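You operate a simulated robot arm through the tools that you are given. There is no shell and no other tool. Be economical: measure what you need, move in short steps, check, and stop when the job is done.

The job below is to be done with a simulated robot arm. You get a single attempt, and the scene is never put back.

TASK
Eject the green memory stick, rack it, shut the computer down, then switch off screen and desk strip.

The check looks at the end state, three seconds after you hand in, the way a careful person would. Anything else that was tipped, shoved, dropped, spilled or broken makes it a failure.

THE ROBOT
A 6-joint arm with a two-finger parallel gripper, fixed in place. Base frame: the origin is at the foot of the arm, x ahead of it, y to its left, z up; the work surface is at about z = 700. Readings come in mm, degrees, newtons and seconds.
With the tool pointing down near the work surface it reaches from about 200 to 840 mm from the base axis. Its first joint turns from -166.0 to 166.0 degrees. Payload 3.91 kg.
The tool frame sits at the grasp point between the pads (the TCP): z along the fingers, y along the line on which they close. The tips reach 30 mm beyond it. The gripper opens to 110 mm. The fingers are 20 mm wide and 10 mm thick; the gripper's body (48 by 112 mm) begins 55 mm behind the TCP.
Orientation is told as [roll, pitch, yaw] about the base's x, y, z axes, in that order, counted from this pose: with the fingers straight down and closing along the base's y, the tool's x points along the base's -x, its y along +y and its z along -z.

THE INTERFACE
- The arm moves only by the tool send_rows. Its arguments are lists of equal length, an entry for each row: "angular": the turn, a rotation vector about the tool's x, y, z in units of 180 degrees (1.0 is 180 degrees), a list of three; "offset": the shift along the tool's x, y, z in units of 300 mm (1.0 is 300 mm), a list of three; "gripper": the finger opening in cm, from 0 to 11. In form: {"angular": [[ax, ay, az], ...], "offset": [[tx, ty, tz], ...], "gripper": [gripper, ...]}. A call has 1 to 12 rows; each row is the pose to reach, as a shift and turn from the pose commanded when the call began, along the tool's axes at that moment. A call with a number of a shift or a turn outside -1 to 1 is refused whole. A row lasts 0.2 s, in which the tool goes at most 50 mm and 8.6 degrees; a call with a longer step from one row to the next is refused whole, and so is a gripper value outside its range. Where a pose cannot be reached the arm comes as near as it can. A force on the tool above 90 N (or 10 N above the force at the start of the call, whichever is more), or a blocked arm, ends the call early, and 0.2 s more pass. The fingers move at their own pace (about 108 mm/s each) and stop on an object; they squeeze with about 44 N. The grip force told is the motor's: it shows also when the fingers shut on nothing. Time passes only in rows, and 0.2 s behind the last, so rows that repeat a pose let the fingers close. The reply holds the time, the measured pose of the TCP, the force on the tool along the base axes, the opening and the grip force, in the units named above and with some noise, with the torque about the TCP (base axes, N m) and any sound that the robot's microphone picked up, and new pictures: "views" is both (left out), scene, wrist or none.
- Cameras (640 x 400 px; columns grow to the right, rows downward): "scene" is fixed at [221.1, -500.2, 1463.8]; the picture's right is [0.95, -0.31, 0.00], its down [-0.14, -0.42, -0.90] and it looks along [0.28, 0.85, -0.44] (base axes); focal length 310 px, centre (320, 200). "wrist" rides on the gripper at [77, 7, -114] in the tool frame; the picture's right is [-0.09, 1.00, 0.00], its down [-0.80, -0.07, -0.59] and it looks along [-0.59, -0.05, 0.80] (tool axes); focal length 270 px, centre (320, 200). There is no depth. A picture from a camera that has moved, and an enlarged one, comes with that camera's place and axes in the base frame and with its lens.
- raise_lower(by): slides the trunk up (or, below 0, down) by that many mm; the arm rides with it, the base frame stays. It gives what a move gives, with no picture.
- enlarge(camera, box): a new picture of the part [left, top, right, bottom] of that camera's present view, enlarged. No time passes.
- job_done(): hands the job in; it is judged then, once.

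Work in short steps. Places have to be worked out from the pictures, the camera data and where the tool is seen: move nearer, look again, correct. Check each grasp and each placing, and mend what went wrong. You have 120 turns and 200 pictures in all, those below and enlarged ones among them. Open the gripper and draw the arm clear of the work before you hand the job in, unless the task says otherwise; then end with one line.

The tools are called after "Emit:" as name(argument=value, ...) on one line, values as JSON. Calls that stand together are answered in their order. send_rows: Moves the arm, as the interface text tells. Its arguments: {"type":"object","properties":{"angular":{"type":"array","items":{"type":"array","items":{"type":"number"}}},"offset":{"type":"array","items":{"type":"array","items":{"type":"number"}}},"gripper":{"type":"array","items":{"type":"number"}},"views":{"type":"string","enum":["both","scene","wrist","none"]}},"required":["angular","offset","gripper"]} The other tools are called the same way: raise_lower (by) slides the trunk up or down; enlarge (camera, box) takes an enlarged picture of a part of a camera's view; job_done () hands the job in.

At the start:

```text
clock: 0.0
tool_pos: [362.2, 245.4, 1072.4]
ee_rot: [-0.1, 0.0, 0.0]
ft_force: [0.5, 0.0, -0.5]
wrist_torque: [-0.01, -0.02, -0.01]
finger_gap: 110.1
gripper_force: 0.2
trunk travel left (down, up): [-400.0, 140.0]
```

scene: 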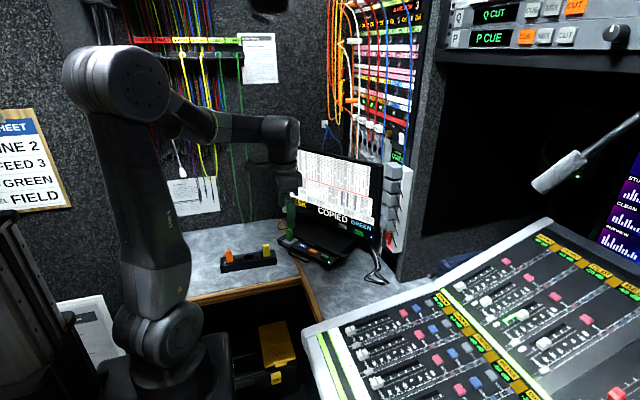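
wrist: 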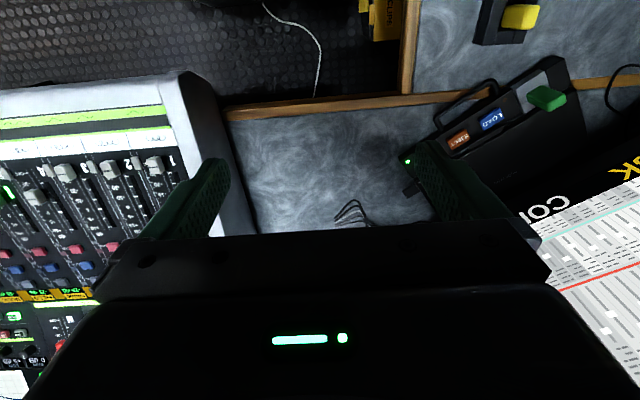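

The pictures show a computer with a screen, a rack holding orange/yellow sticks, and a green stick in a slot of the computer. I enlarge the areas to understand them.

Emit:
enlarge(camera="scene", box=[200, 130, 420, 300])

Emit:
enlarge(camera="wrist", box=[380, 0, 640, 230])

Emit:
enlarge(camera="scene", box=[0, 0, 320, 240])

Emit:
enlarge(camera="scene", box=[310, 0, 450, 290])

```text
2.35 times, centred on (310, 215) of scene
camera zoom: at [221.1, -500.2, 1463.8], right [0.95, -0.31, 0.0], down [-0.14, -0.42, -0.9], along [0.28, 0.85, -0.44], focal length 730 px, centre (344, 165)
```

zoom: 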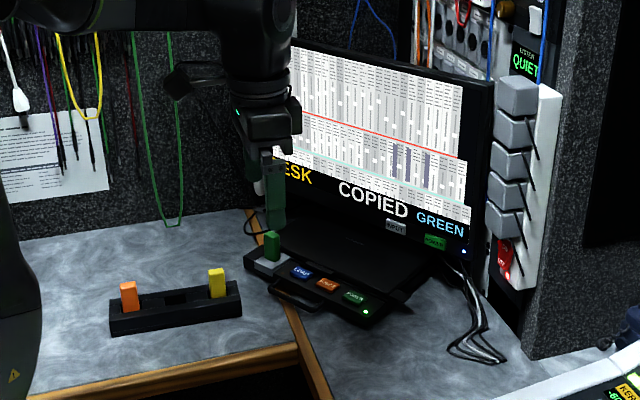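

```text
1.74 times, centred on (510, 115) of wrist
camera zoom: at [285.0, 251.9, 1187.5], right [0.09, 1.0, 0.0], down [0.8, -0.07, 0.59], along [0.59, -0.05, -0.8], focal length 470 px, centre (-10, 348)
```

zoom: 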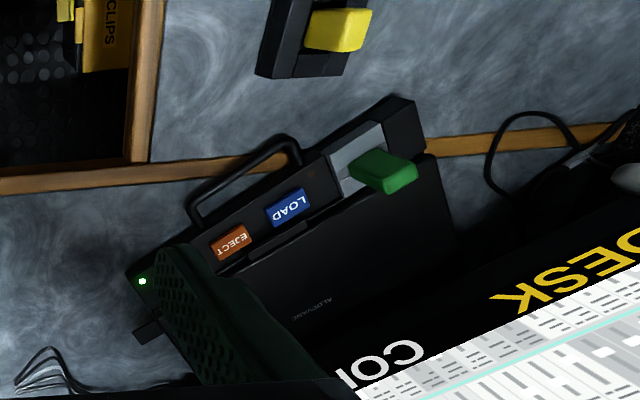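

```text
1.67 times, centred on (160, 120) of scene
camera zoom: at [221.1, -500.2, 1463.8], right [0.95, -0.31, 0.0], down [-0.14, -0.42, -0.9], along [0.28, 0.85, -0.44], focal length 517 px, centre (587, 333)
```

zoom: 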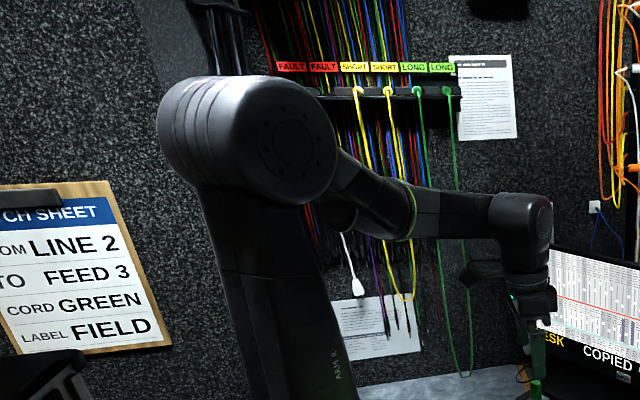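

```text
1.38 times, centred on (380, 145) of scene
camera zoom: at [221.1, -500.2, 1463.8], right [0.95, -0.31, 0.0], down [-0.14, -0.42, -0.9], along [0.28, 0.85, -0.44], focal length 428 px, centre (237, 276)
```

zoom: 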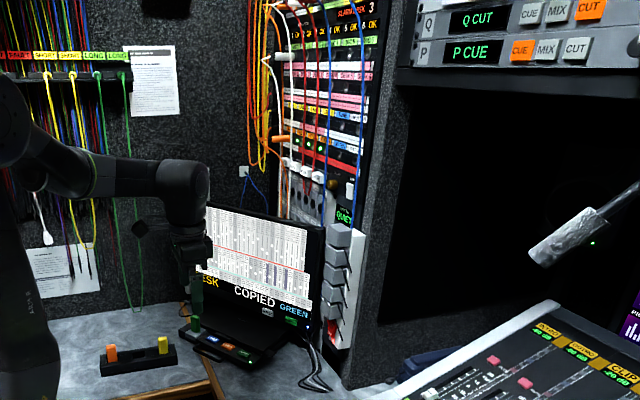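

The green stick sits at about (434,581,750) and EJECT at about (505,475,740), with the computer's front facing (-0.83,-0.56). I yaw the tool about +34° so the wrist camera faces the computer and monitor.

Emit:
send_rows(angular=[[0, 0, -0.047], [0, 0, -0.094], [0, 0, -0.141], [0, 0, -0.189]], offset=[[0.04, 0, 0], [0.08, 0, 0], [0.12, 0, 0], [0.16, 0, 0]], gripper=[11, 11, 11, 11], views="none")

Emit:
send_rows(angular=[[0, -0.047, 0], [0, -0.094, 0], [0, -0.141, 0], [0, -0.188, 0]], offset=[[0, 0, 0], [0, 0, 0], [0, 0, 0], [0, 0, 0]], gripper=[11, 11, 11, 11], views="both")

```text
clock: 1.0
tool_pos: [312.6, 245.3, 1073.8]
ee_rot: [0.0, 0.0, 34.1]
ft_force: [1.0, 0.3, 0.2]
wrist_torque: [-0.01, -0.01, -0.04]
finger_gap: 110.0
gripper_force: 0.1
trunk travel left (down, up): [-400.0, 140.0]
```

```text
clock: 2.0
tool_pos: [314.1, 246.2, 1073.1]
ee_rot: [0.1, -34.1, 33.9]
ft_force: [-0.9, 0.4, -0.3]
wrist_torque: [0.04, -0.02, 0.02]
finger_gap: 109.8
gripper_force: 0.0
trunk travel left (down, up): [-400.0, 140.0]
camera wrist: at [204.0, 179.2, 1125.3], right [-0.5, 0.87, 0.05], down [0.32, 0.13, 0.94], along [0.81, 0.48, -0.34], focal length 270 px, centre (320, 200)
```

scene: 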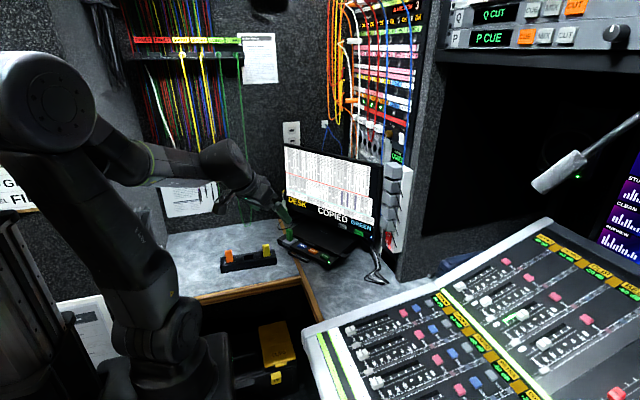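
wrist: 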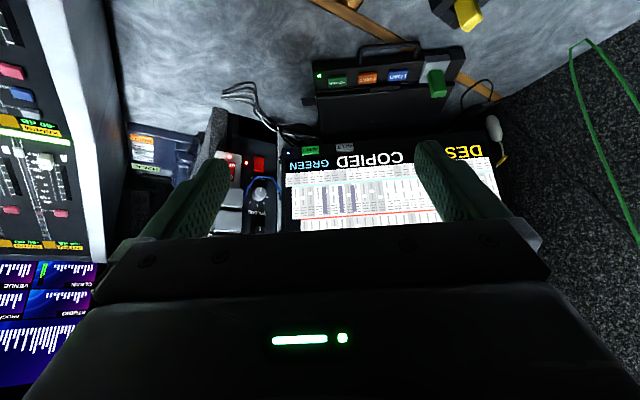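

Now the whole workspace is visible (upside down). I enlarge the parts.

Emit:
enlarge(camera="wrist", box=[190, 100, 350, 240])

Emit:
enlarge(camera="wrist", box=[290, 20, 510, 180])

Emit:
enlarge(camera="scene", box=[340, 130, 430, 290])

Emit:
enlarge(camera="scene", box=[205, 200, 385, 300])

```text
2.86 times, centred on (270, 170) of wrist
camera zoom: at [204.0, 179.2, 1125.3], right [-0.5, 0.87, 0.05], down [0.32, 0.13, 0.94], along [0.81, 0.48, -0.34], focal length 772 px, centre (463, 286)
```

zoom: 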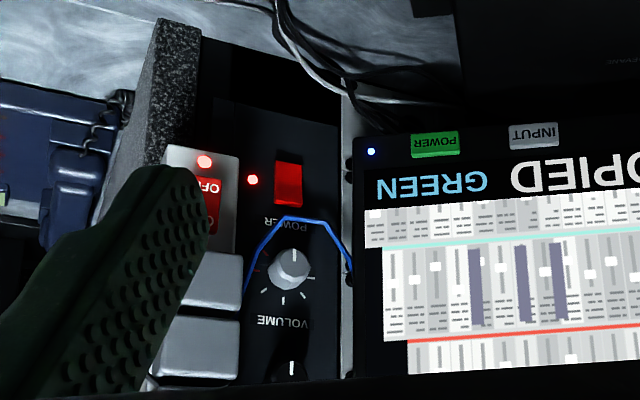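

```text
2.50 times, centred on (400, 100) of wrist
camera zoom: at [204.0, 179.2, 1125.3], right [-0.5, 0.87, 0.05], down [0.32, 0.13, 0.94], along [0.81, 0.48, -0.34], focal length 676 px, centre (120, 450)
```

zoom: 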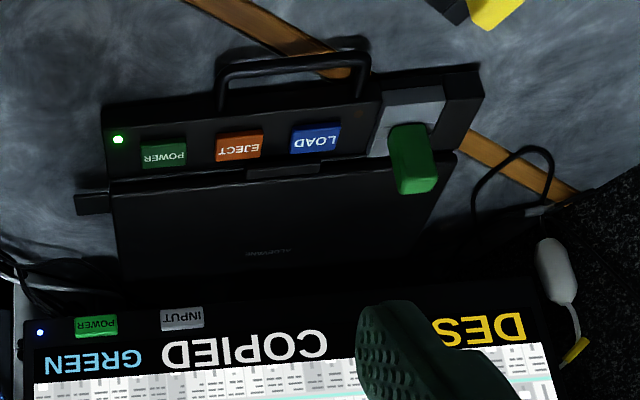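

```text
2.50 times, centred on (385, 210) of scene
camera zoom: at [221.1, -500.2, 1463.8], right [0.95, -0.31, 0.0], down [-0.14, -0.42, -0.9], along [0.28, 0.85, -0.44], focal length 776 px, centre (158, 175)
```

zoom: 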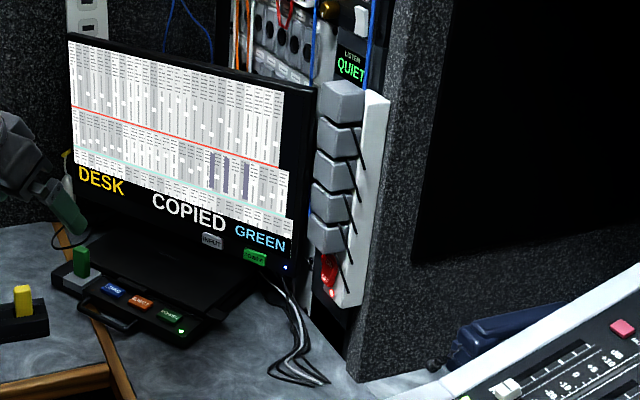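

```text
3.56 times, centred on (295, 250) of scene
camera zoom: at [221.1, -500.2, 1463.8], right [0.95, -0.31, 0.0], down [-0.14, -0.42, -0.9], along [0.28, 0.85, -0.44], focal length 1103 px, centre (409, 22)
```

zoom: 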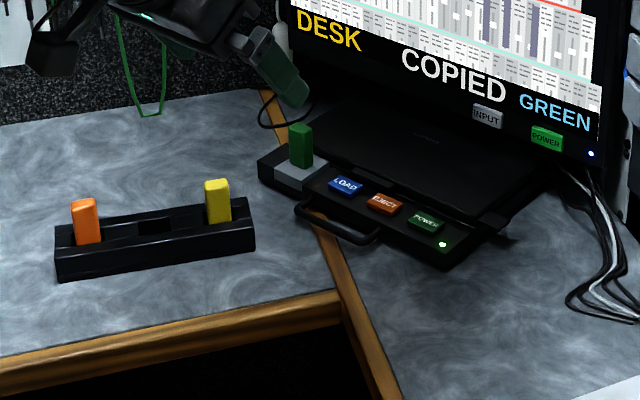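

Triangulated: monitor POWER ≈ (696,451,797), strip rocker ≈ (725,275,866), computer POWER ≈ (548,437,727), EJECT ≈ (518,490,722), stick ≈ (447,600, top 772). Next I level the tool and go above the stick for a closer view.

Emit:
send_rows(angular=[[0, 0.047, 0], [0, 0.094, 0], [0, 0.141, 0], [0, 0.188, 0]], offset=[[0, 0, 0], [0, 0, 0], [0, 0, 0], [0, 0, 0]], gripper=[11, 11, 11, 11], views="none")

Emit:
send_rows(angular=[[0, 0, 0], [0, 0, 0], [0, 0, 0], [0, 0, 0], [0, 0, 0], [0, 0, 0], [0, 0, 0]], offset=[[-0.078, 0.093, 0.059], [-0.155, 0.187, 0.117], [-0.233, 0.28, 0.176], [-0.311, 0.374, 0.234], [-0.389, 0.467, 0.293], [-0.466, 0.56, 0.351], [-0.544, 0.654, 0.41]], gripper=[11, 11, 11, 11, 11, 11, 11], views="both")

```text
clock: 3.0
tool_pos: [314.8, 245.9, 1071.7]
ee_rot: [0.1, 0.1, 34.0]
ft_force: [-0.2, -1.0, -0.5]
wrist_torque: [0.05, -0.01, 0.03]
finger_gap: 109.9
gripper_force: 0.1
trunk travel left (down, up): [-400.0, 140.0]
```

```text
clock: 4.6
tool_pos: [341.7, 501.8, 948.1]
ee_rot: [0.0, 0.0, 34.0]
ft_force: [-0.5, -0.2, 0.0]
wrist_torque: [0.01, 0.03, -0.03]
finger_gap: 110.1
gripper_force: 0.0
trunk travel left (down, up): [-400.0, 140.0]
camera wrist: at [273.6, 464.0, 1063.7], right [-0.48, 0.87, 0.0], down [0.7, 0.39, 0.59], along [0.52, 0.29, -0.8], focal length 270 px, centre (320, 200)
```

scene: 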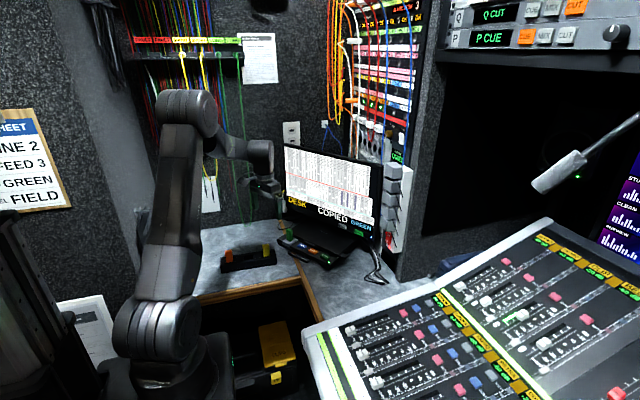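
wrist: 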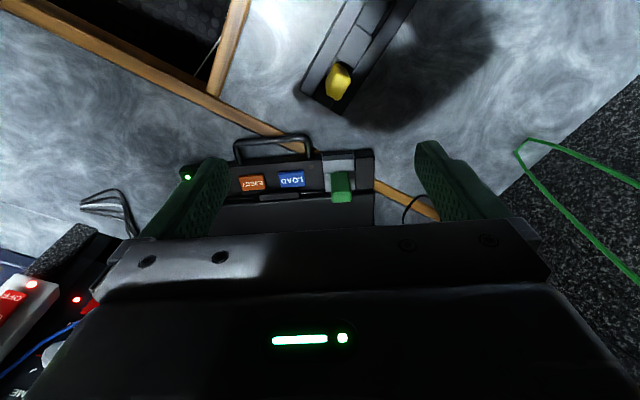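

Emit:
enlarge(camera="wrist", box=[170, 110, 410, 250])

Emit:
enlarge(camera="wrist", box=[280, 0, 440, 120])

```text
2.67 times, centred on (290, 180) of wrist
camera zoom: at [273.6, 464.0, 1063.7], right [-0.48, 0.87, 0.0], down [0.7, 0.39, 0.59], along [0.52, 0.29, -0.8], focal length 721 px, centre (400, 253)
```

zoom: 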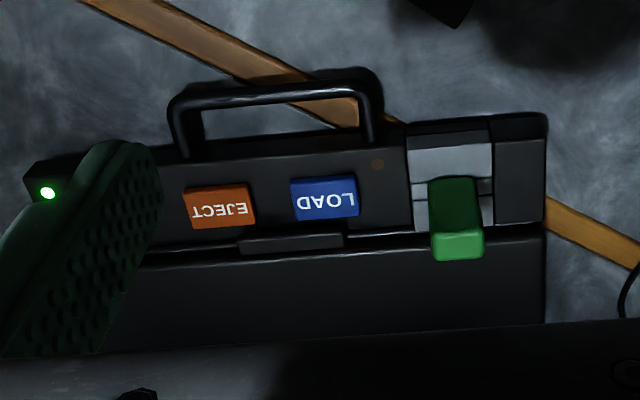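

```text
3.33 times, centred on (360, 60) of wrist
camera zoom: at [273.6, 464.0, 1063.7], right [-0.48, 0.87, 0.0], down [0.7, 0.39, 0.59], along [0.52, 0.29, -0.8], focal length 901 px, centre (187, 667)
```

zoom: 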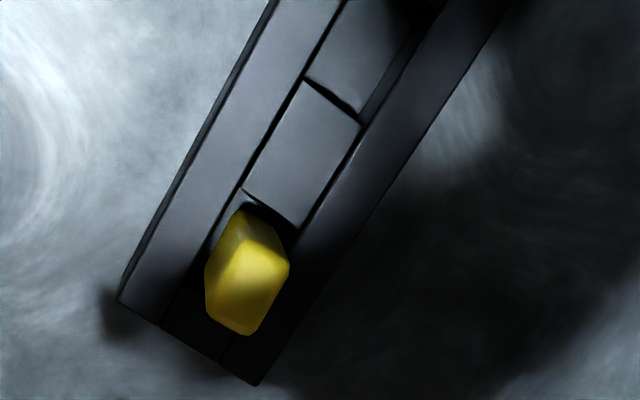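

The row yaw matches the tool's 34°; EJECT is at about (515,486). I close the gripper and hover above EJECT, tips at about z = 800.

Emit:
send_rows(angular=[[0, 0, 0], [0, 0, 0], [0, 0, 0], [0, 0, 0], [0, 0, 0], [0, 0, 0]], offset=[[-0.09, -0.073, 0.079], [-0.179, -0.147, 0.157], [-0.269, -0.22, 0.236], [-0.358, -0.294, 0.314], [-0.448, -0.367, 0.393], [-0.448, -0.367, 0.393]], gripper=[0, 0, 0, 0, 0, 0], views="both")

Emit:
enlarge(camera="wrist", box=[200, 60, 440, 210])

Emit:
enlarge(camera="scene", box=[265, 180, 385, 280])

```text
clock: 6.0
tool_pos: [511.9, 485.1, 830.2]
ee_rot: [0.0, 0.0, 34.1]
ft_force: [0.5, 0.0, -0.3]
wrist_torque: [0.01, 0.02, 0.01]
finger_gap: 0.0
gripper_force: 37.5
trunk travel left (down, up): [-400.0, 140.0]
camera wrist: at [445.1, 446.7, 946.1], right [-0.48, 0.87, 0.0], down [0.7, 0.39, 0.59], along [0.52, 0.29, -0.8], focal length 270 px, centre (320, 200)
```

scene: 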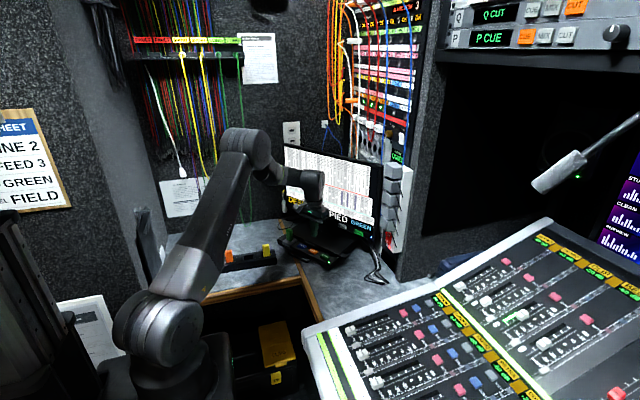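
wrist: 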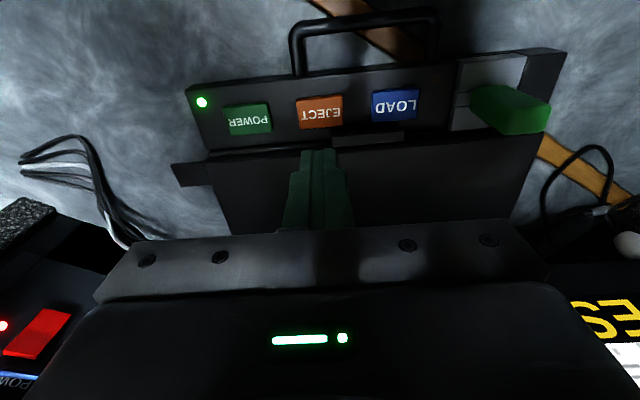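

```text
2.67 times, centred on (320, 135) of wrist
camera zoom: at [445.1, 446.7, 946.1], right [-0.48, 0.87, 0.0], down [0.7, 0.39, 0.59], along [0.52, 0.29, -0.8], focal length 721 px, centre (320, 373)
```

zoom: 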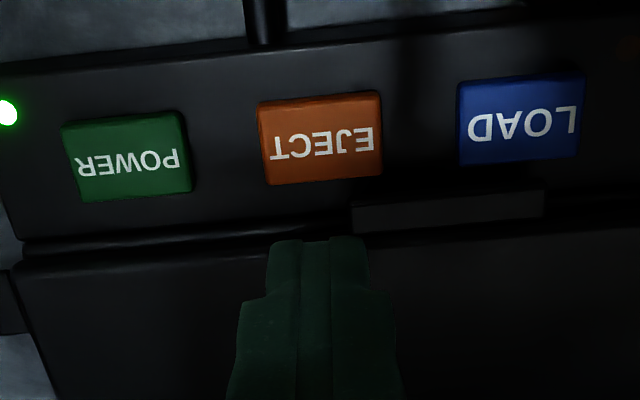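

```text
4.00 times, centred on (325, 230) of scene
camera zoom: at [221.1, -500.2, 1463.8], right [0.95, -0.31, 0.0], down [-0.14, -0.42, -0.9], along [0.28, 0.85, -0.44], focal length 1241 px, centre (300, 80)
```

zoom: 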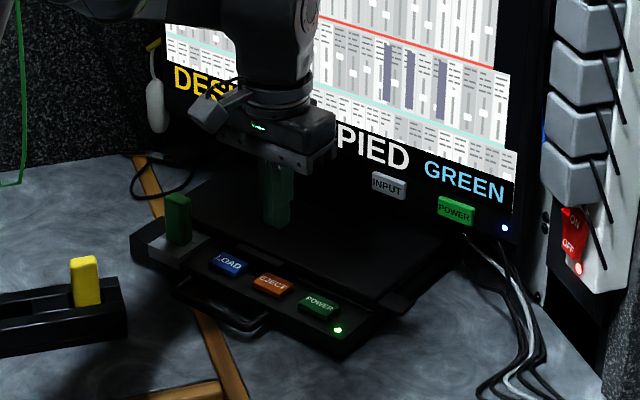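

EJECT is directly beneath (511,484). I descend straight to tips ≈ 733 and read force.

Emit:
send_rows(angular=[[0, 0, 0], [0, 0, 0], [0, 0, 0], [0, 0, 0]], offset=[[0, 0, 0.1], [0, 0, 0.18], [0, 0, 0.22], [0, 0, 0.223]], gripper=[0, 0, 0, 0], views="wrist")

Emit:
enlarge(camera="wrist", box=[200, 60, 440, 210])

```text
clock: 7.0
tool_pos: [512.6, 483.1, 763.1]
ee_rot: [0.0, 0.0, 34.0]
ft_force: [0.9, -0.6, 0.8]
wrist_torque: [0.0, 0.0, 0.0]
finger_gap: 0.0
gripper_force: 37.7
trunk travel left (down, up): [-400.0, 140.0]
camera wrist: at [444.7, 445.5, 879.3], right [-0.48, 0.88, 0.0], down [0.7, 0.39, 0.59], along [0.52, 0.29, -0.8], focal length 270 px, centre (320, 200)
```

wrist: 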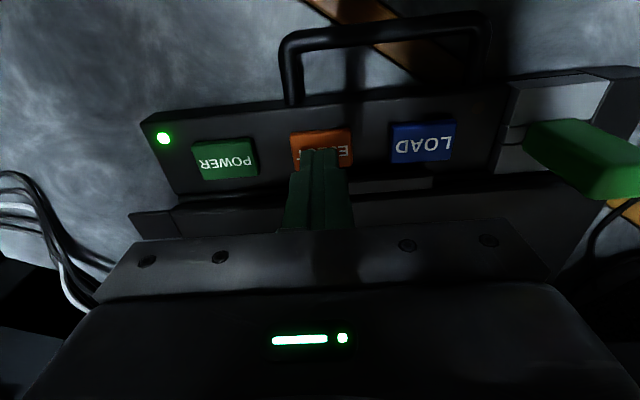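

```text
2.67 times, centred on (320, 135) of wrist
camera zoom: at [444.7, 445.5, 879.3], right [-0.48, 0.88, 0.0], down [0.7, 0.39, 0.59], along [0.52, 0.29, -0.8], focal length 721 px, centre (320, 373)
```

zoom: 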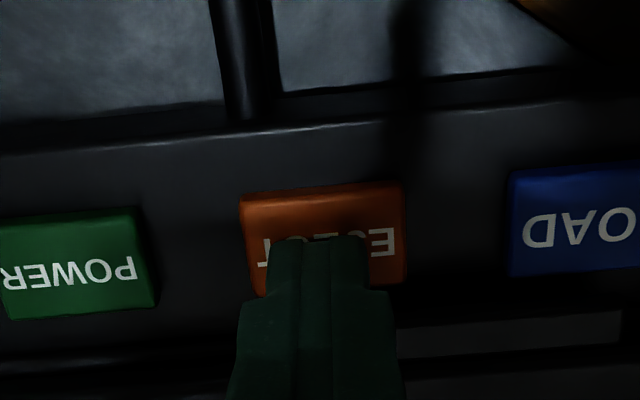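

No contact yet; EJECT's top works out at z ≈ 724, right below. I go down in small steps.

Emit:
send_rows(angular=[[0, 0, 0], [0, 0, 0], [0, 0, 0], [0, 0, 0]], offset=[[0, 0, 0.013], [0, 0, 0.023], [0, 0, 0.03], [0, 0, 0.033]], gripper=[0, 0, 0, 0], views="wrist")

```text
clock: 8.0
tool_pos: [513.4, 483.6, 759.2]
ee_rot: [0.1, -0.5, 34.1]
ft_force: [2.4, 1.7, 35.2]
wrist_torque: [0.0, 0.05, -0.1]
finger_gap: 0.1
gripper_force: 37.8
trunk travel left (down, up): [-400.0, 140.0]
heard: click
camera wrist: at [443.9, 444.7, 873.7], right [-0.48, 0.87, 0.0], down [0.7, 0.39, 0.6], along [0.52, 0.29, -0.8], focal length 270 px, centre (320, 200)
```

wrist: 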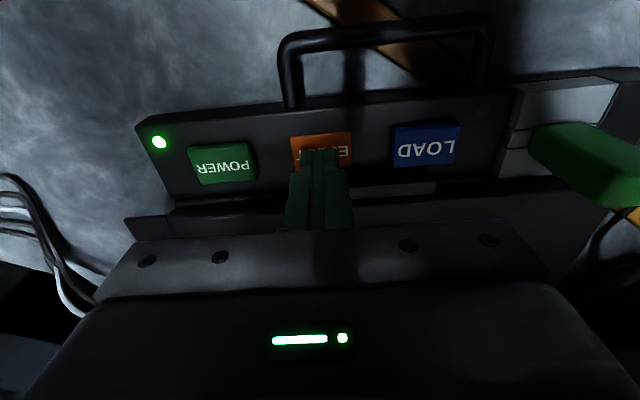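

A click was heard with 35 N (contact at tips ≈ 729). I lift off and check the screen and the stick.

Emit:
send_rows(angular=[[0, 0, 0], [0, 0, 0], [0, 0, 0], [0, 0, 0]], offset=[[0, 0, -0.05], [0, 0, -0.15], [0, 0, -0.3], [0, 0, -0.4]], gripper=[0, 0, 0, 0], views="wrist")

Emit:
enlarge(camera="scene", box=[265, 130, 425, 280])

Emit:
enlarge(camera="wrist", box=[320, 40, 520, 170])

```text
clock: 9.0
tool_pos: [512.8, 483.1, 873.2]
ee_rot: [0.0, 0.0, 33.9]
ft_force: [0.5, -0.2, -0.1]
wrist_torque: [-0.03, 0.02, -0.01]
finger_gap: 0.0
gripper_force: 37.9
trunk travel left (down, up): [-400.0, 140.0]
camera wrist: at [445.4, 445.2, 988.9], right [-0.48, 0.88, 0.0], down [0.7, 0.39, 0.59], along [0.52, 0.29, -0.8], focal length 270 px, centre (320, 200)
```

wrist: 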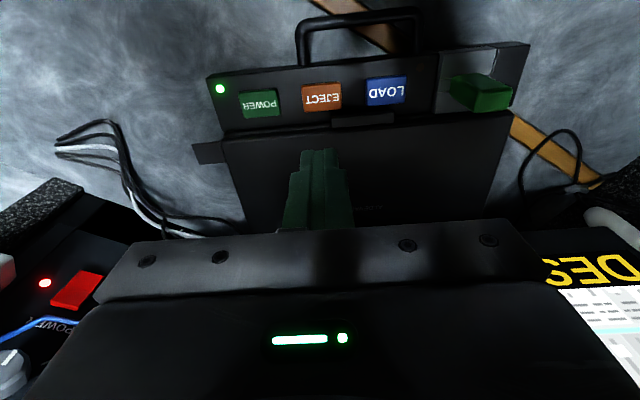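

```text
2.67 times, centred on (345, 205) of scene
camera zoom: at [221.1, -500.2, 1463.8], right [0.95, -0.31, 0.0], down [-0.14, -0.42, -0.9], along [0.28, 0.85, -0.44], focal length 828 px, centre (253, 187)
```

zoom: 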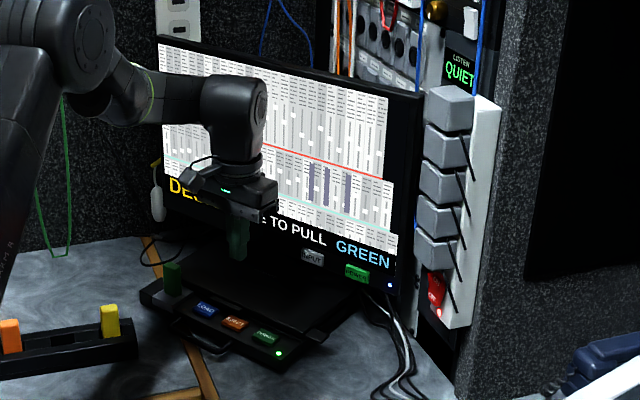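

```text
3.08 times, centred on (420, 105) of wrist
camera zoom: at [445.4, 445.2, 988.9], right [-0.48, 0.88, 0.0], down [0.7, 0.39, 0.59], along [0.52, 0.29, -0.8], focal length 832 px, centre (12, 492)
```

zoom: 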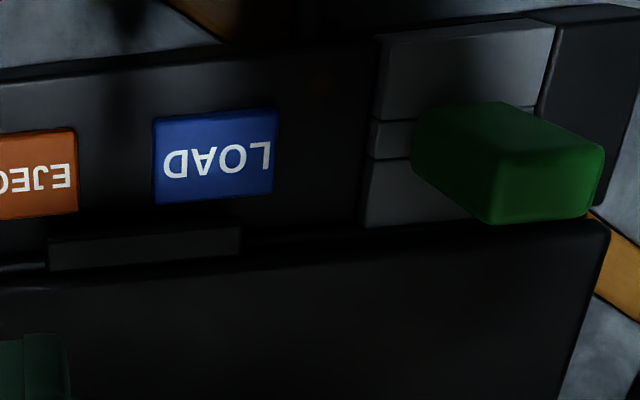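

The screen now reads "SAFE TO PULL GREEN". I move above the stick with open fingers for a close look.

Emit:
send_rows(angular=[[0, 0, 0], [0, 0, 0], [0, 0, 0], [0, 0, 0]], offset=[[0, 0.14, 0], [0.008, 0.29, 0], [0.008, 0.435, 0], [0.008, 0.435, 0]], gripper=[6, 6, 6, 6], views="wrist")

Emit:
enlarge(camera="wrist", box=[230, 50, 410, 230])

Emit:
enlarge(camera="scene", box=[265, 200, 345, 260])

```text
clock: 10.0
tool_pos: [439.7, 589.5, 871.7]
ee_rot: [-0.1, 0.1, 34.1]
ft_force: [0.1, 0.3, 0.1]
wrist_torque: [0.0, -0.02, 0.02]
finger_gap: 60.2
gripper_force: 0.0
trunk travel left (down, up): [-400.0, 140.0]
camera wrist: at [370.5, 552.3, 987.7], right [-0.48, 0.88, 0.0], down [0.7, 0.39, 0.59], along [0.52, 0.29, -0.8], focal length 270 px, centre (320, 200)
```

wrist: 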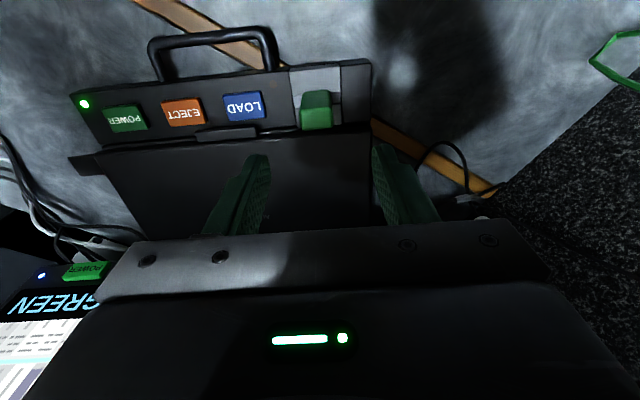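

```text
2.22 times, centred on (320, 140) of wrist
camera zoom: at [370.5, 552.3, 987.7], right [-0.48, 0.88, 0.0], down [0.7, 0.39, 0.59], along [0.52, 0.29, -0.8], focal length 601 px, centre (320, 333)
```

zoom: 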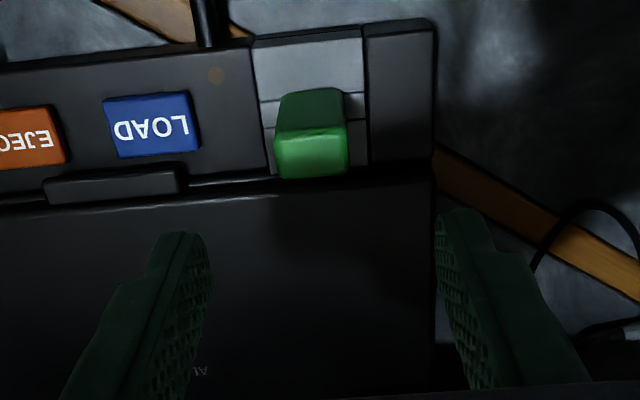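

```text
6.67 times, centred on (305, 230) of scene
camera zoom: at [221.1, -500.2, 1463.8], right [0.95, -0.31, 0.0], down [-0.14, -0.42, -0.9], along [0.28, 0.85, -0.44], focal length 2069 px, centre (420, 0)
```

zoom: 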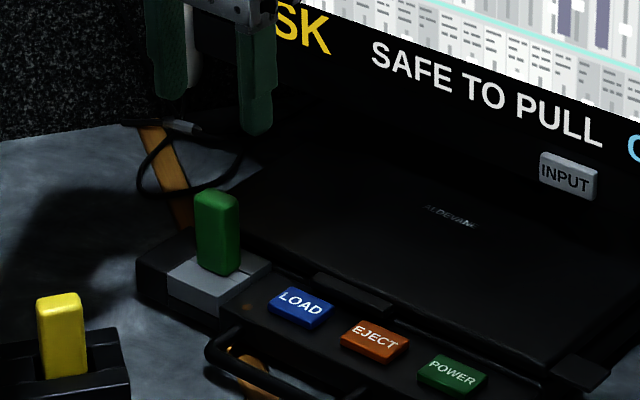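

The stick (≈27×18 mm) is at about (438,587), under the TCP. I descend to tips ≈ 762 with a small correction and check alignment.

Emit:
send_rows(angular=[[0, 0, 0], [0, 0, 0], [0, 0, 0], [0, 0, 0]], offset=[[0.009, -0.004, 0.1], [0.009, -0.004, 0.2], [0.009, -0.004, 0.265], [0.009, -0.004, 0.265]], gripper=[6, 6, 6, 6], views="wrist")

Emit:
enlarge(camera="wrist", box=[230, 80, 410, 230])

Emit:
enlarge(camera="scene", box=[265, 200, 345, 260])

```text
clock: 11.0
tool_pos: [436.1, 586.3, 793.1]
ee_rot: [0.0, 0.1, 34.0]
ft_force: [0.2, -0.2, 0.2]
wrist_torque: [-0.02, 0.01, -0.01]
finger_gap: 60.0
gripper_force: 0.0
trunk travel left (down, up): [-400.0, 140.0]
camera wrist: at [367.9, 549.5, 908.8], right [-0.48, 0.88, 0.0], down [0.7, 0.39, 0.59], along [0.52, 0.29, -0.8], focal length 270 px, centre (320, 200)
```

wrist: 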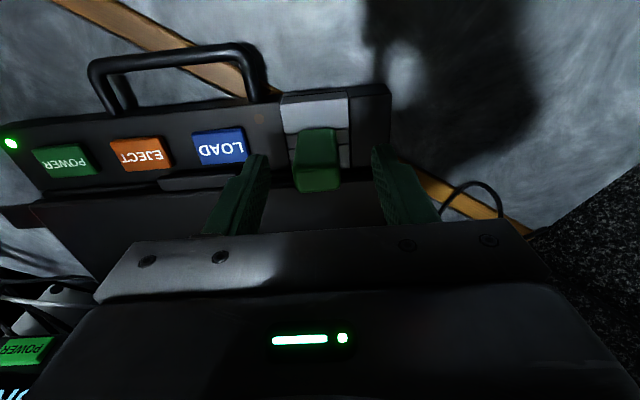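

```text
2.67 times, centred on (320, 155) of wrist
camera zoom: at [367.9, 549.5, 908.8], right [-0.48, 0.88, 0.0], down [0.7, 0.39, 0.59], along [0.52, 0.29, -0.8], focal length 721 px, centre (320, 320)
```

zoom: 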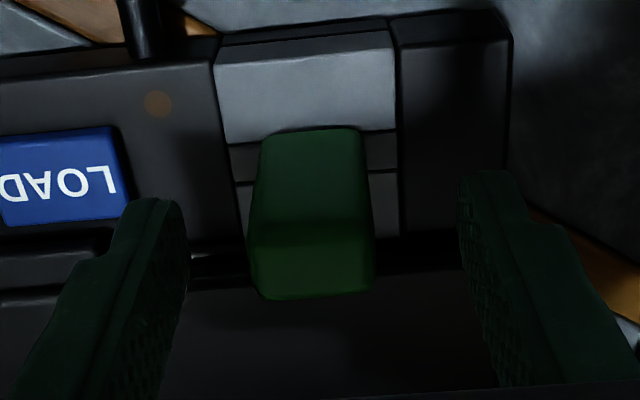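

```text
6.67 times, centred on (305, 230) of scene
camera zoom: at [221.1, -500.2, 1463.8], right [0.95, -0.31, 0.0], down [-0.14, -0.42, -0.9], along [0.28, 0.85, -0.44], focal length 2069 px, centre (420, 0)
```

zoom: 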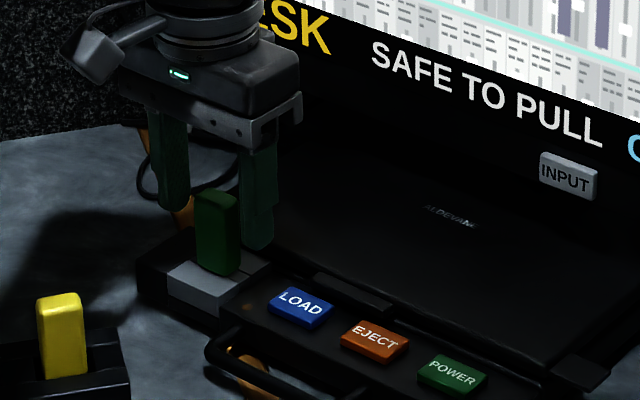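

The stick is centred laterally, about 4.5 mm further forward than the fingers. I correct, lower to tips ≈ 739 and close gently.

Emit:
send_rows(angular=[[0, 0, 0], [0, 0, 0], [0, 0, 0], [0, 0, 0], [0, 0, 0], [0, 0, 0]], offset=[[-0.015, -0.003, 0.03], [-0.015, -0.003, 0.06], [-0.015, -0.003, 0.08], [-0.015, -0.003, 0.08], [-0.015, -0.003, 0.08], [-0.015, -0.003, 0.08]], gripper=[6, 6, 6, 4, 1, 1], views="wrist")

Emit:
enlarge(camera="wrist", box=[230, 80, 410, 230])

Emit:
enlarge(camera="scene", box=[265, 200, 345, 260])

```text
clock: 12.4
tool_pos: [440.8, 589.7, 769.6]
ee_rot: [-0.1, 0.0, 34.0]
ft_force: [-0.2, 0.5, -0.7]
wrist_torque: [0.03, 0.0, 0.02]
finger_gap: 24.6
gripper_force: 43.7
trunk travel left (down, up): [-400.0, 140.0]
camera wrist: at [372.8, 551.5, 885.7], right [-0.48, 0.88, 0.0], down [0.7, 0.39, 0.59], along [0.52, 0.29, -0.8], focal length 270 px, centre (320, 200)
```

wrist: 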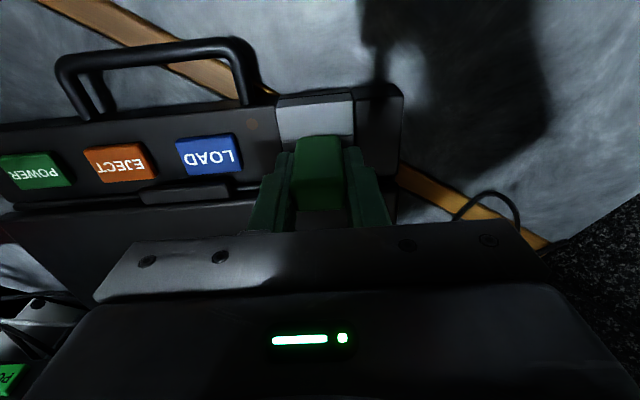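

```text
2.67 times, centred on (320, 155) of wrist
camera zoom: at [372.8, 551.5, 885.7], right [-0.48, 0.88, 0.0], down [0.7, 0.39, 0.59], along [0.52, 0.29, -0.8], focal length 721 px, centre (320, 320)
```

zoom: 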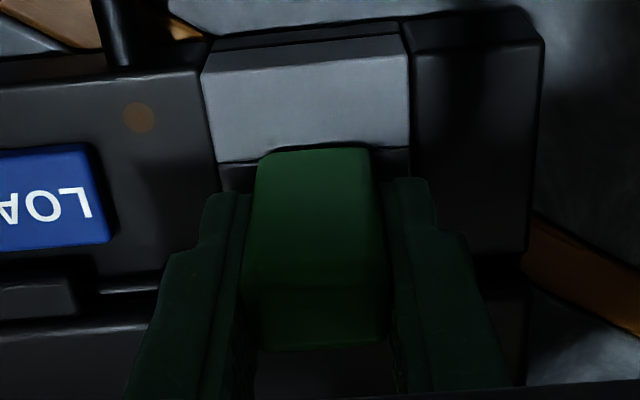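

```text
6.67 times, centred on (305, 230) of scene
camera zoom: at [221.1, -500.2, 1463.8], right [0.95, -0.31, 0.0], down [-0.14, -0.42, -0.9], along [0.28, 0.85, -0.44], focal length 2069 px, centre (420, 0)
```

zoom: 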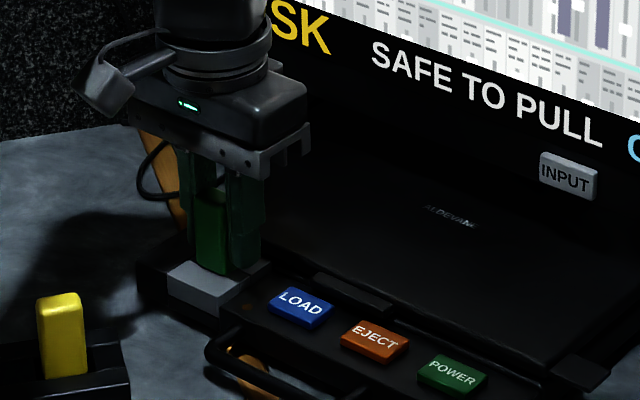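

The stick is gripped at 24.6 mm width. I pull it straight up 100 mm.

Emit:
send_rows(angular=[[0, 0, 0], [0, 0, 0], [0, 0, 0], [0, 0, 0], [0, 0, 0], [0, 0, 0]], offset=[[0, 0, -0.02], [0, 0, -0.06], [0, 0, -0.13], [0, 0, -0.24], [0, 0, -0.37], [0, 0, -0.4]], gripper=[1, 1, 1, 1, 1, 1], views="wrist")

Emit:
enlarge(camera="scene", box=[215, 150, 345, 270])

Emit:
enlarge(camera="wrist", box=[230, 80, 410, 230])

```text
clock: 13.8
tool_pos: [439.3, 590.3, 890.1]
ee_rot: [0.1, 0.0, 34.0]
ft_force: [0.1, 0.3, -0.4]
wrist_torque: [0.0, 0.0, 0.02]
finger_gap: 24.6
gripper_force: 43.7
trunk travel left (down, up): [-400.0, 140.0]
camera wrist: at [371.0, 553.2, 1006.0], right [-0.48, 0.88, 0.0], down [0.7, 0.39, 0.59], along [0.52, 0.29, -0.8], focal length 270 px, centre (320, 200)
```

wrist: 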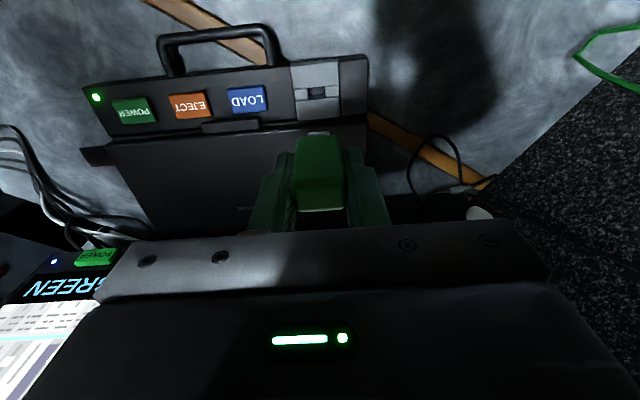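

```text
3.33 times, centred on (280, 210) of scene
camera zoom: at [221.1, -500.2, 1463.8], right [0.95, -0.31, 0.0], down [-0.14, -0.42, -0.9], along [0.28, 0.85, -0.44], focal length 1034 px, centre (453, 167)
```

zoom: 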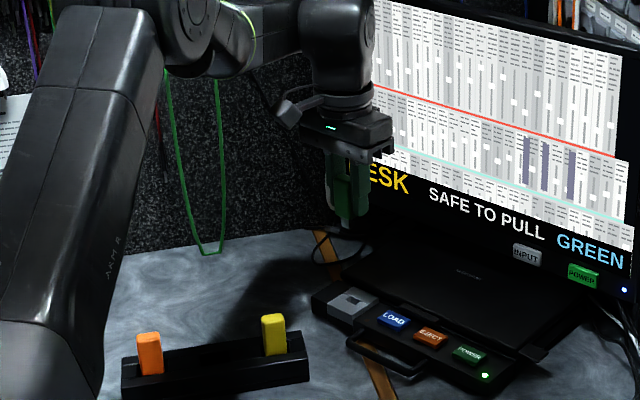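

```text
2.67 times, centred on (320, 155) of wrist
camera zoom: at [371.0, 553.2, 1006.0], right [-0.48, 0.88, 0.0], down [0.7, 0.39, 0.59], along [0.52, 0.29, -0.8], focal length 721 px, centre (320, 320)
```

zoom: 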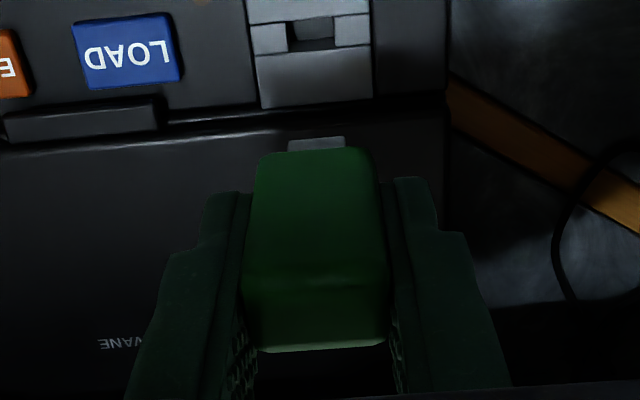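

The stick is out, with its plug tongue at the bottom. I now go to a viewpoint in front of the rack with yaw 90°, staying high.

Emit:
send_rows(angular=[[0, 0, -0.0444], [0, 0, -0.0889], [0, 0, -0.1333], [0, 0, -0.1778], [0, 0, -0.2222], [0, 0, -0.2667], [0, 0, -0.3111]], offset=[[0.12, -0.028, -0.05], [0.24, -0.056, -0.1], [0.36, -0.084, -0.1], [0.48, -0.113, -0.1], [0.6, -0.141, -0.1], [0.72, -0.169, -0.1], [0.84, -0.197, -0.1]], gripper=[1, 1, 1, 1, 1, 1, 1], views="both")

Emit:
enlarge(camera="wrist", box=[210, 60, 430, 220])

```text
clock: 15.4
tool_pos: [265.4, 400.4, 922.9]
ee_rot: [0.0, 0.0, 90.1]
ft_force: [-0.1, 0.2, 0.0]
wrist_torque: [0.0, -0.01, -0.02]
finger_gap: 24.6
gripper_force: 44.0
trunk travel left (down, up): [-400.0, 140.0]
camera wrist: at [258.3, 322.1, 1037.6], right [-1.0, 0.09, 0.0], down [0.07, 0.8, 0.6], along [0.05, 0.59, -0.8], focal length 270 px, centre (320, 200)
```

scene: 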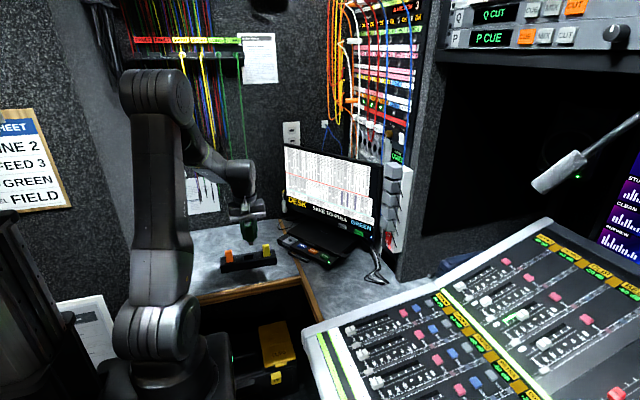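
wrist: 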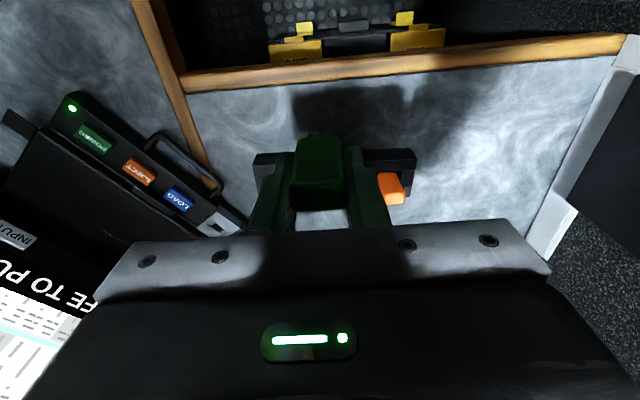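

```text
2.50 times, centred on (320, 140) of wrist
camera zoom: at [258.3, 322.1, 1037.6], right [-1.0, 0.09, 0.0], down [0.07, 0.8, 0.6], along [0.05, 0.59, -0.8], focal length 676 px, centre (320, 350)
```

zoom: 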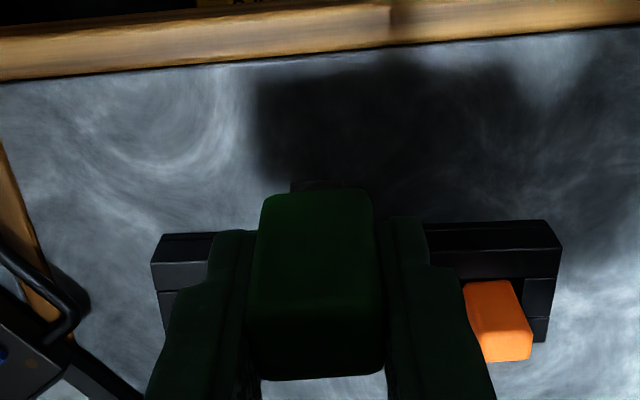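

The held stick hides the slot; I shift 65 mm forward so the rack appears above it in the picture.

Emit:
send_rows(angular=[[0, 0, 0], [0, 0, 0], [0, 0, 0]], offset=[[-0.11, 0, 0], [-0.22, 0, 0], [-0.22, 0, 0]], gripper=[1, 1, 1], views="wrist")

Emit:
enlarge(camera="wrist", box=[240, 50, 420, 160])

Emit:
enlarge(camera="scene", box=[210, 190, 290, 280])

```text
clock: 16.2
tool_pos: [264.3, 467.8, 921.3]
ee_rot: [0.1, 0.1, 90.1]
ft_force: [0.5, 0.8, 0.2]
wrist_torque: [0.04, -0.01, 0.03]
finger_gap: 24.5
gripper_force: 43.7
trunk travel left (down, up): [-400.0, 140.0]
camera wrist: at [256.9, 390.8, 1037.2], right [-1.0, 0.09, 0.0], down [0.07, 0.8, 0.59], along [0.05, 0.59, -0.8], focal length 270 px, centre (320, 200)
```

wrist: 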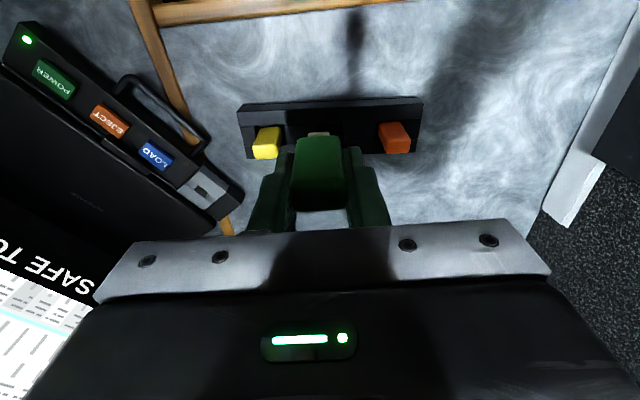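

```text
3.56 times, centred on (330, 105) of wrist
camera zoom: at [256.9, 390.8, 1037.2], right [-1.0, 0.09, 0.0], down [0.07, 0.8, 0.59], along [0.05, 0.59, -0.8], focal length 961 px, centre (284, 538)
```

zoom: 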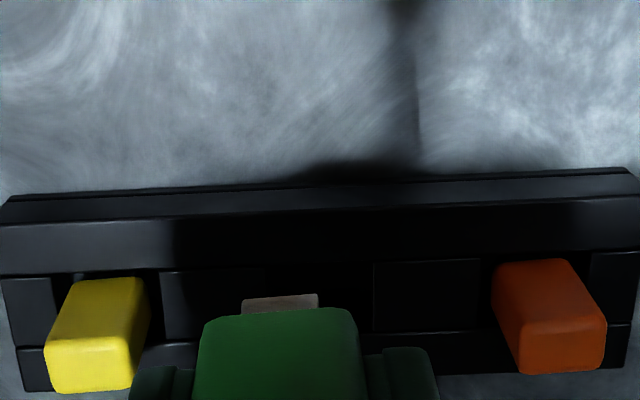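

```text
4.44 times, centred on (250, 235) of scene
camera zoom: at [221.1, -500.2, 1463.8], right [0.95, -0.31, 0.0], down [-0.14, -0.42, -0.9], along [0.28, 0.85, -0.44], focal length 1379 px, centre (631, 44)
```

zoom: 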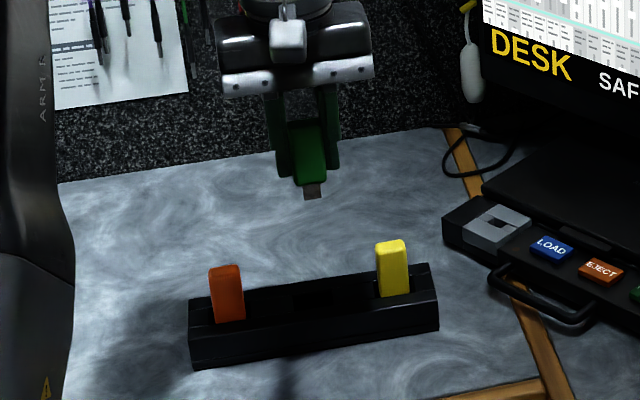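

Racked sticks have their wide side along the rack, matching the current grip. I shift sideways 70 mm to see the middle slot clear.

Emit:
send_rows(angular=[[0, 0, 0], [0, 0, 0], [0, 0, 0]], offset=[[-0.04, -0.12, 0.05], [-0.08, -0.233, 0.1], [-0.08, -0.233, 0.1]], gripper=[1, 1, 1], views="wrist")

Emit:
enlarge(camera="wrist", box=[270, 40, 530, 200])

```text
clock: 17.0
tool_pos: [334.2, 490.2, 889.8]
ee_rot: [0.0, -0.1, 90.0]
ft_force: [0.8, 0.6, -0.8]
wrist_torque: [0.01, 0.01, -0.01]
finger_gap: 24.7
gripper_force: 44.5
trunk travel left (down, up): [-400.0, 140.0]
camera wrist: at [326.2, 413.1, 1006.3], right [-1.0, 0.09, 0.0], down [0.07, 0.8, 0.59], along [0.05, 0.59, -0.8], focal length 270 px, centre (320, 200)
```

wrist: 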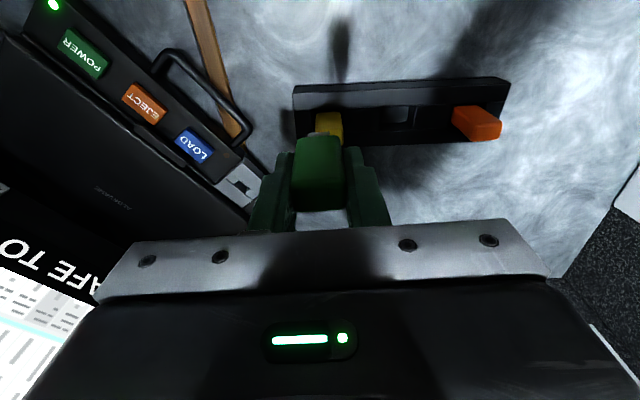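

```text
2.46 times, centred on (400, 120) of wrist
camera zoom: at [326.2, 413.1, 1006.3], right [-1.0, 0.09, 0.0], down [0.07, 0.8, 0.59], along [0.05, 0.59, -0.8], focal length 665 px, centre (123, 397)
```

zoom: 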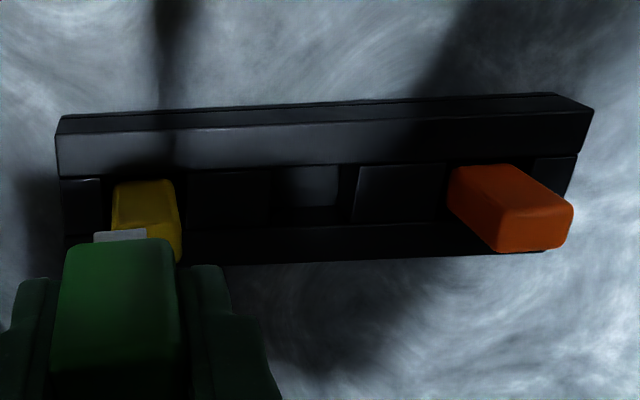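

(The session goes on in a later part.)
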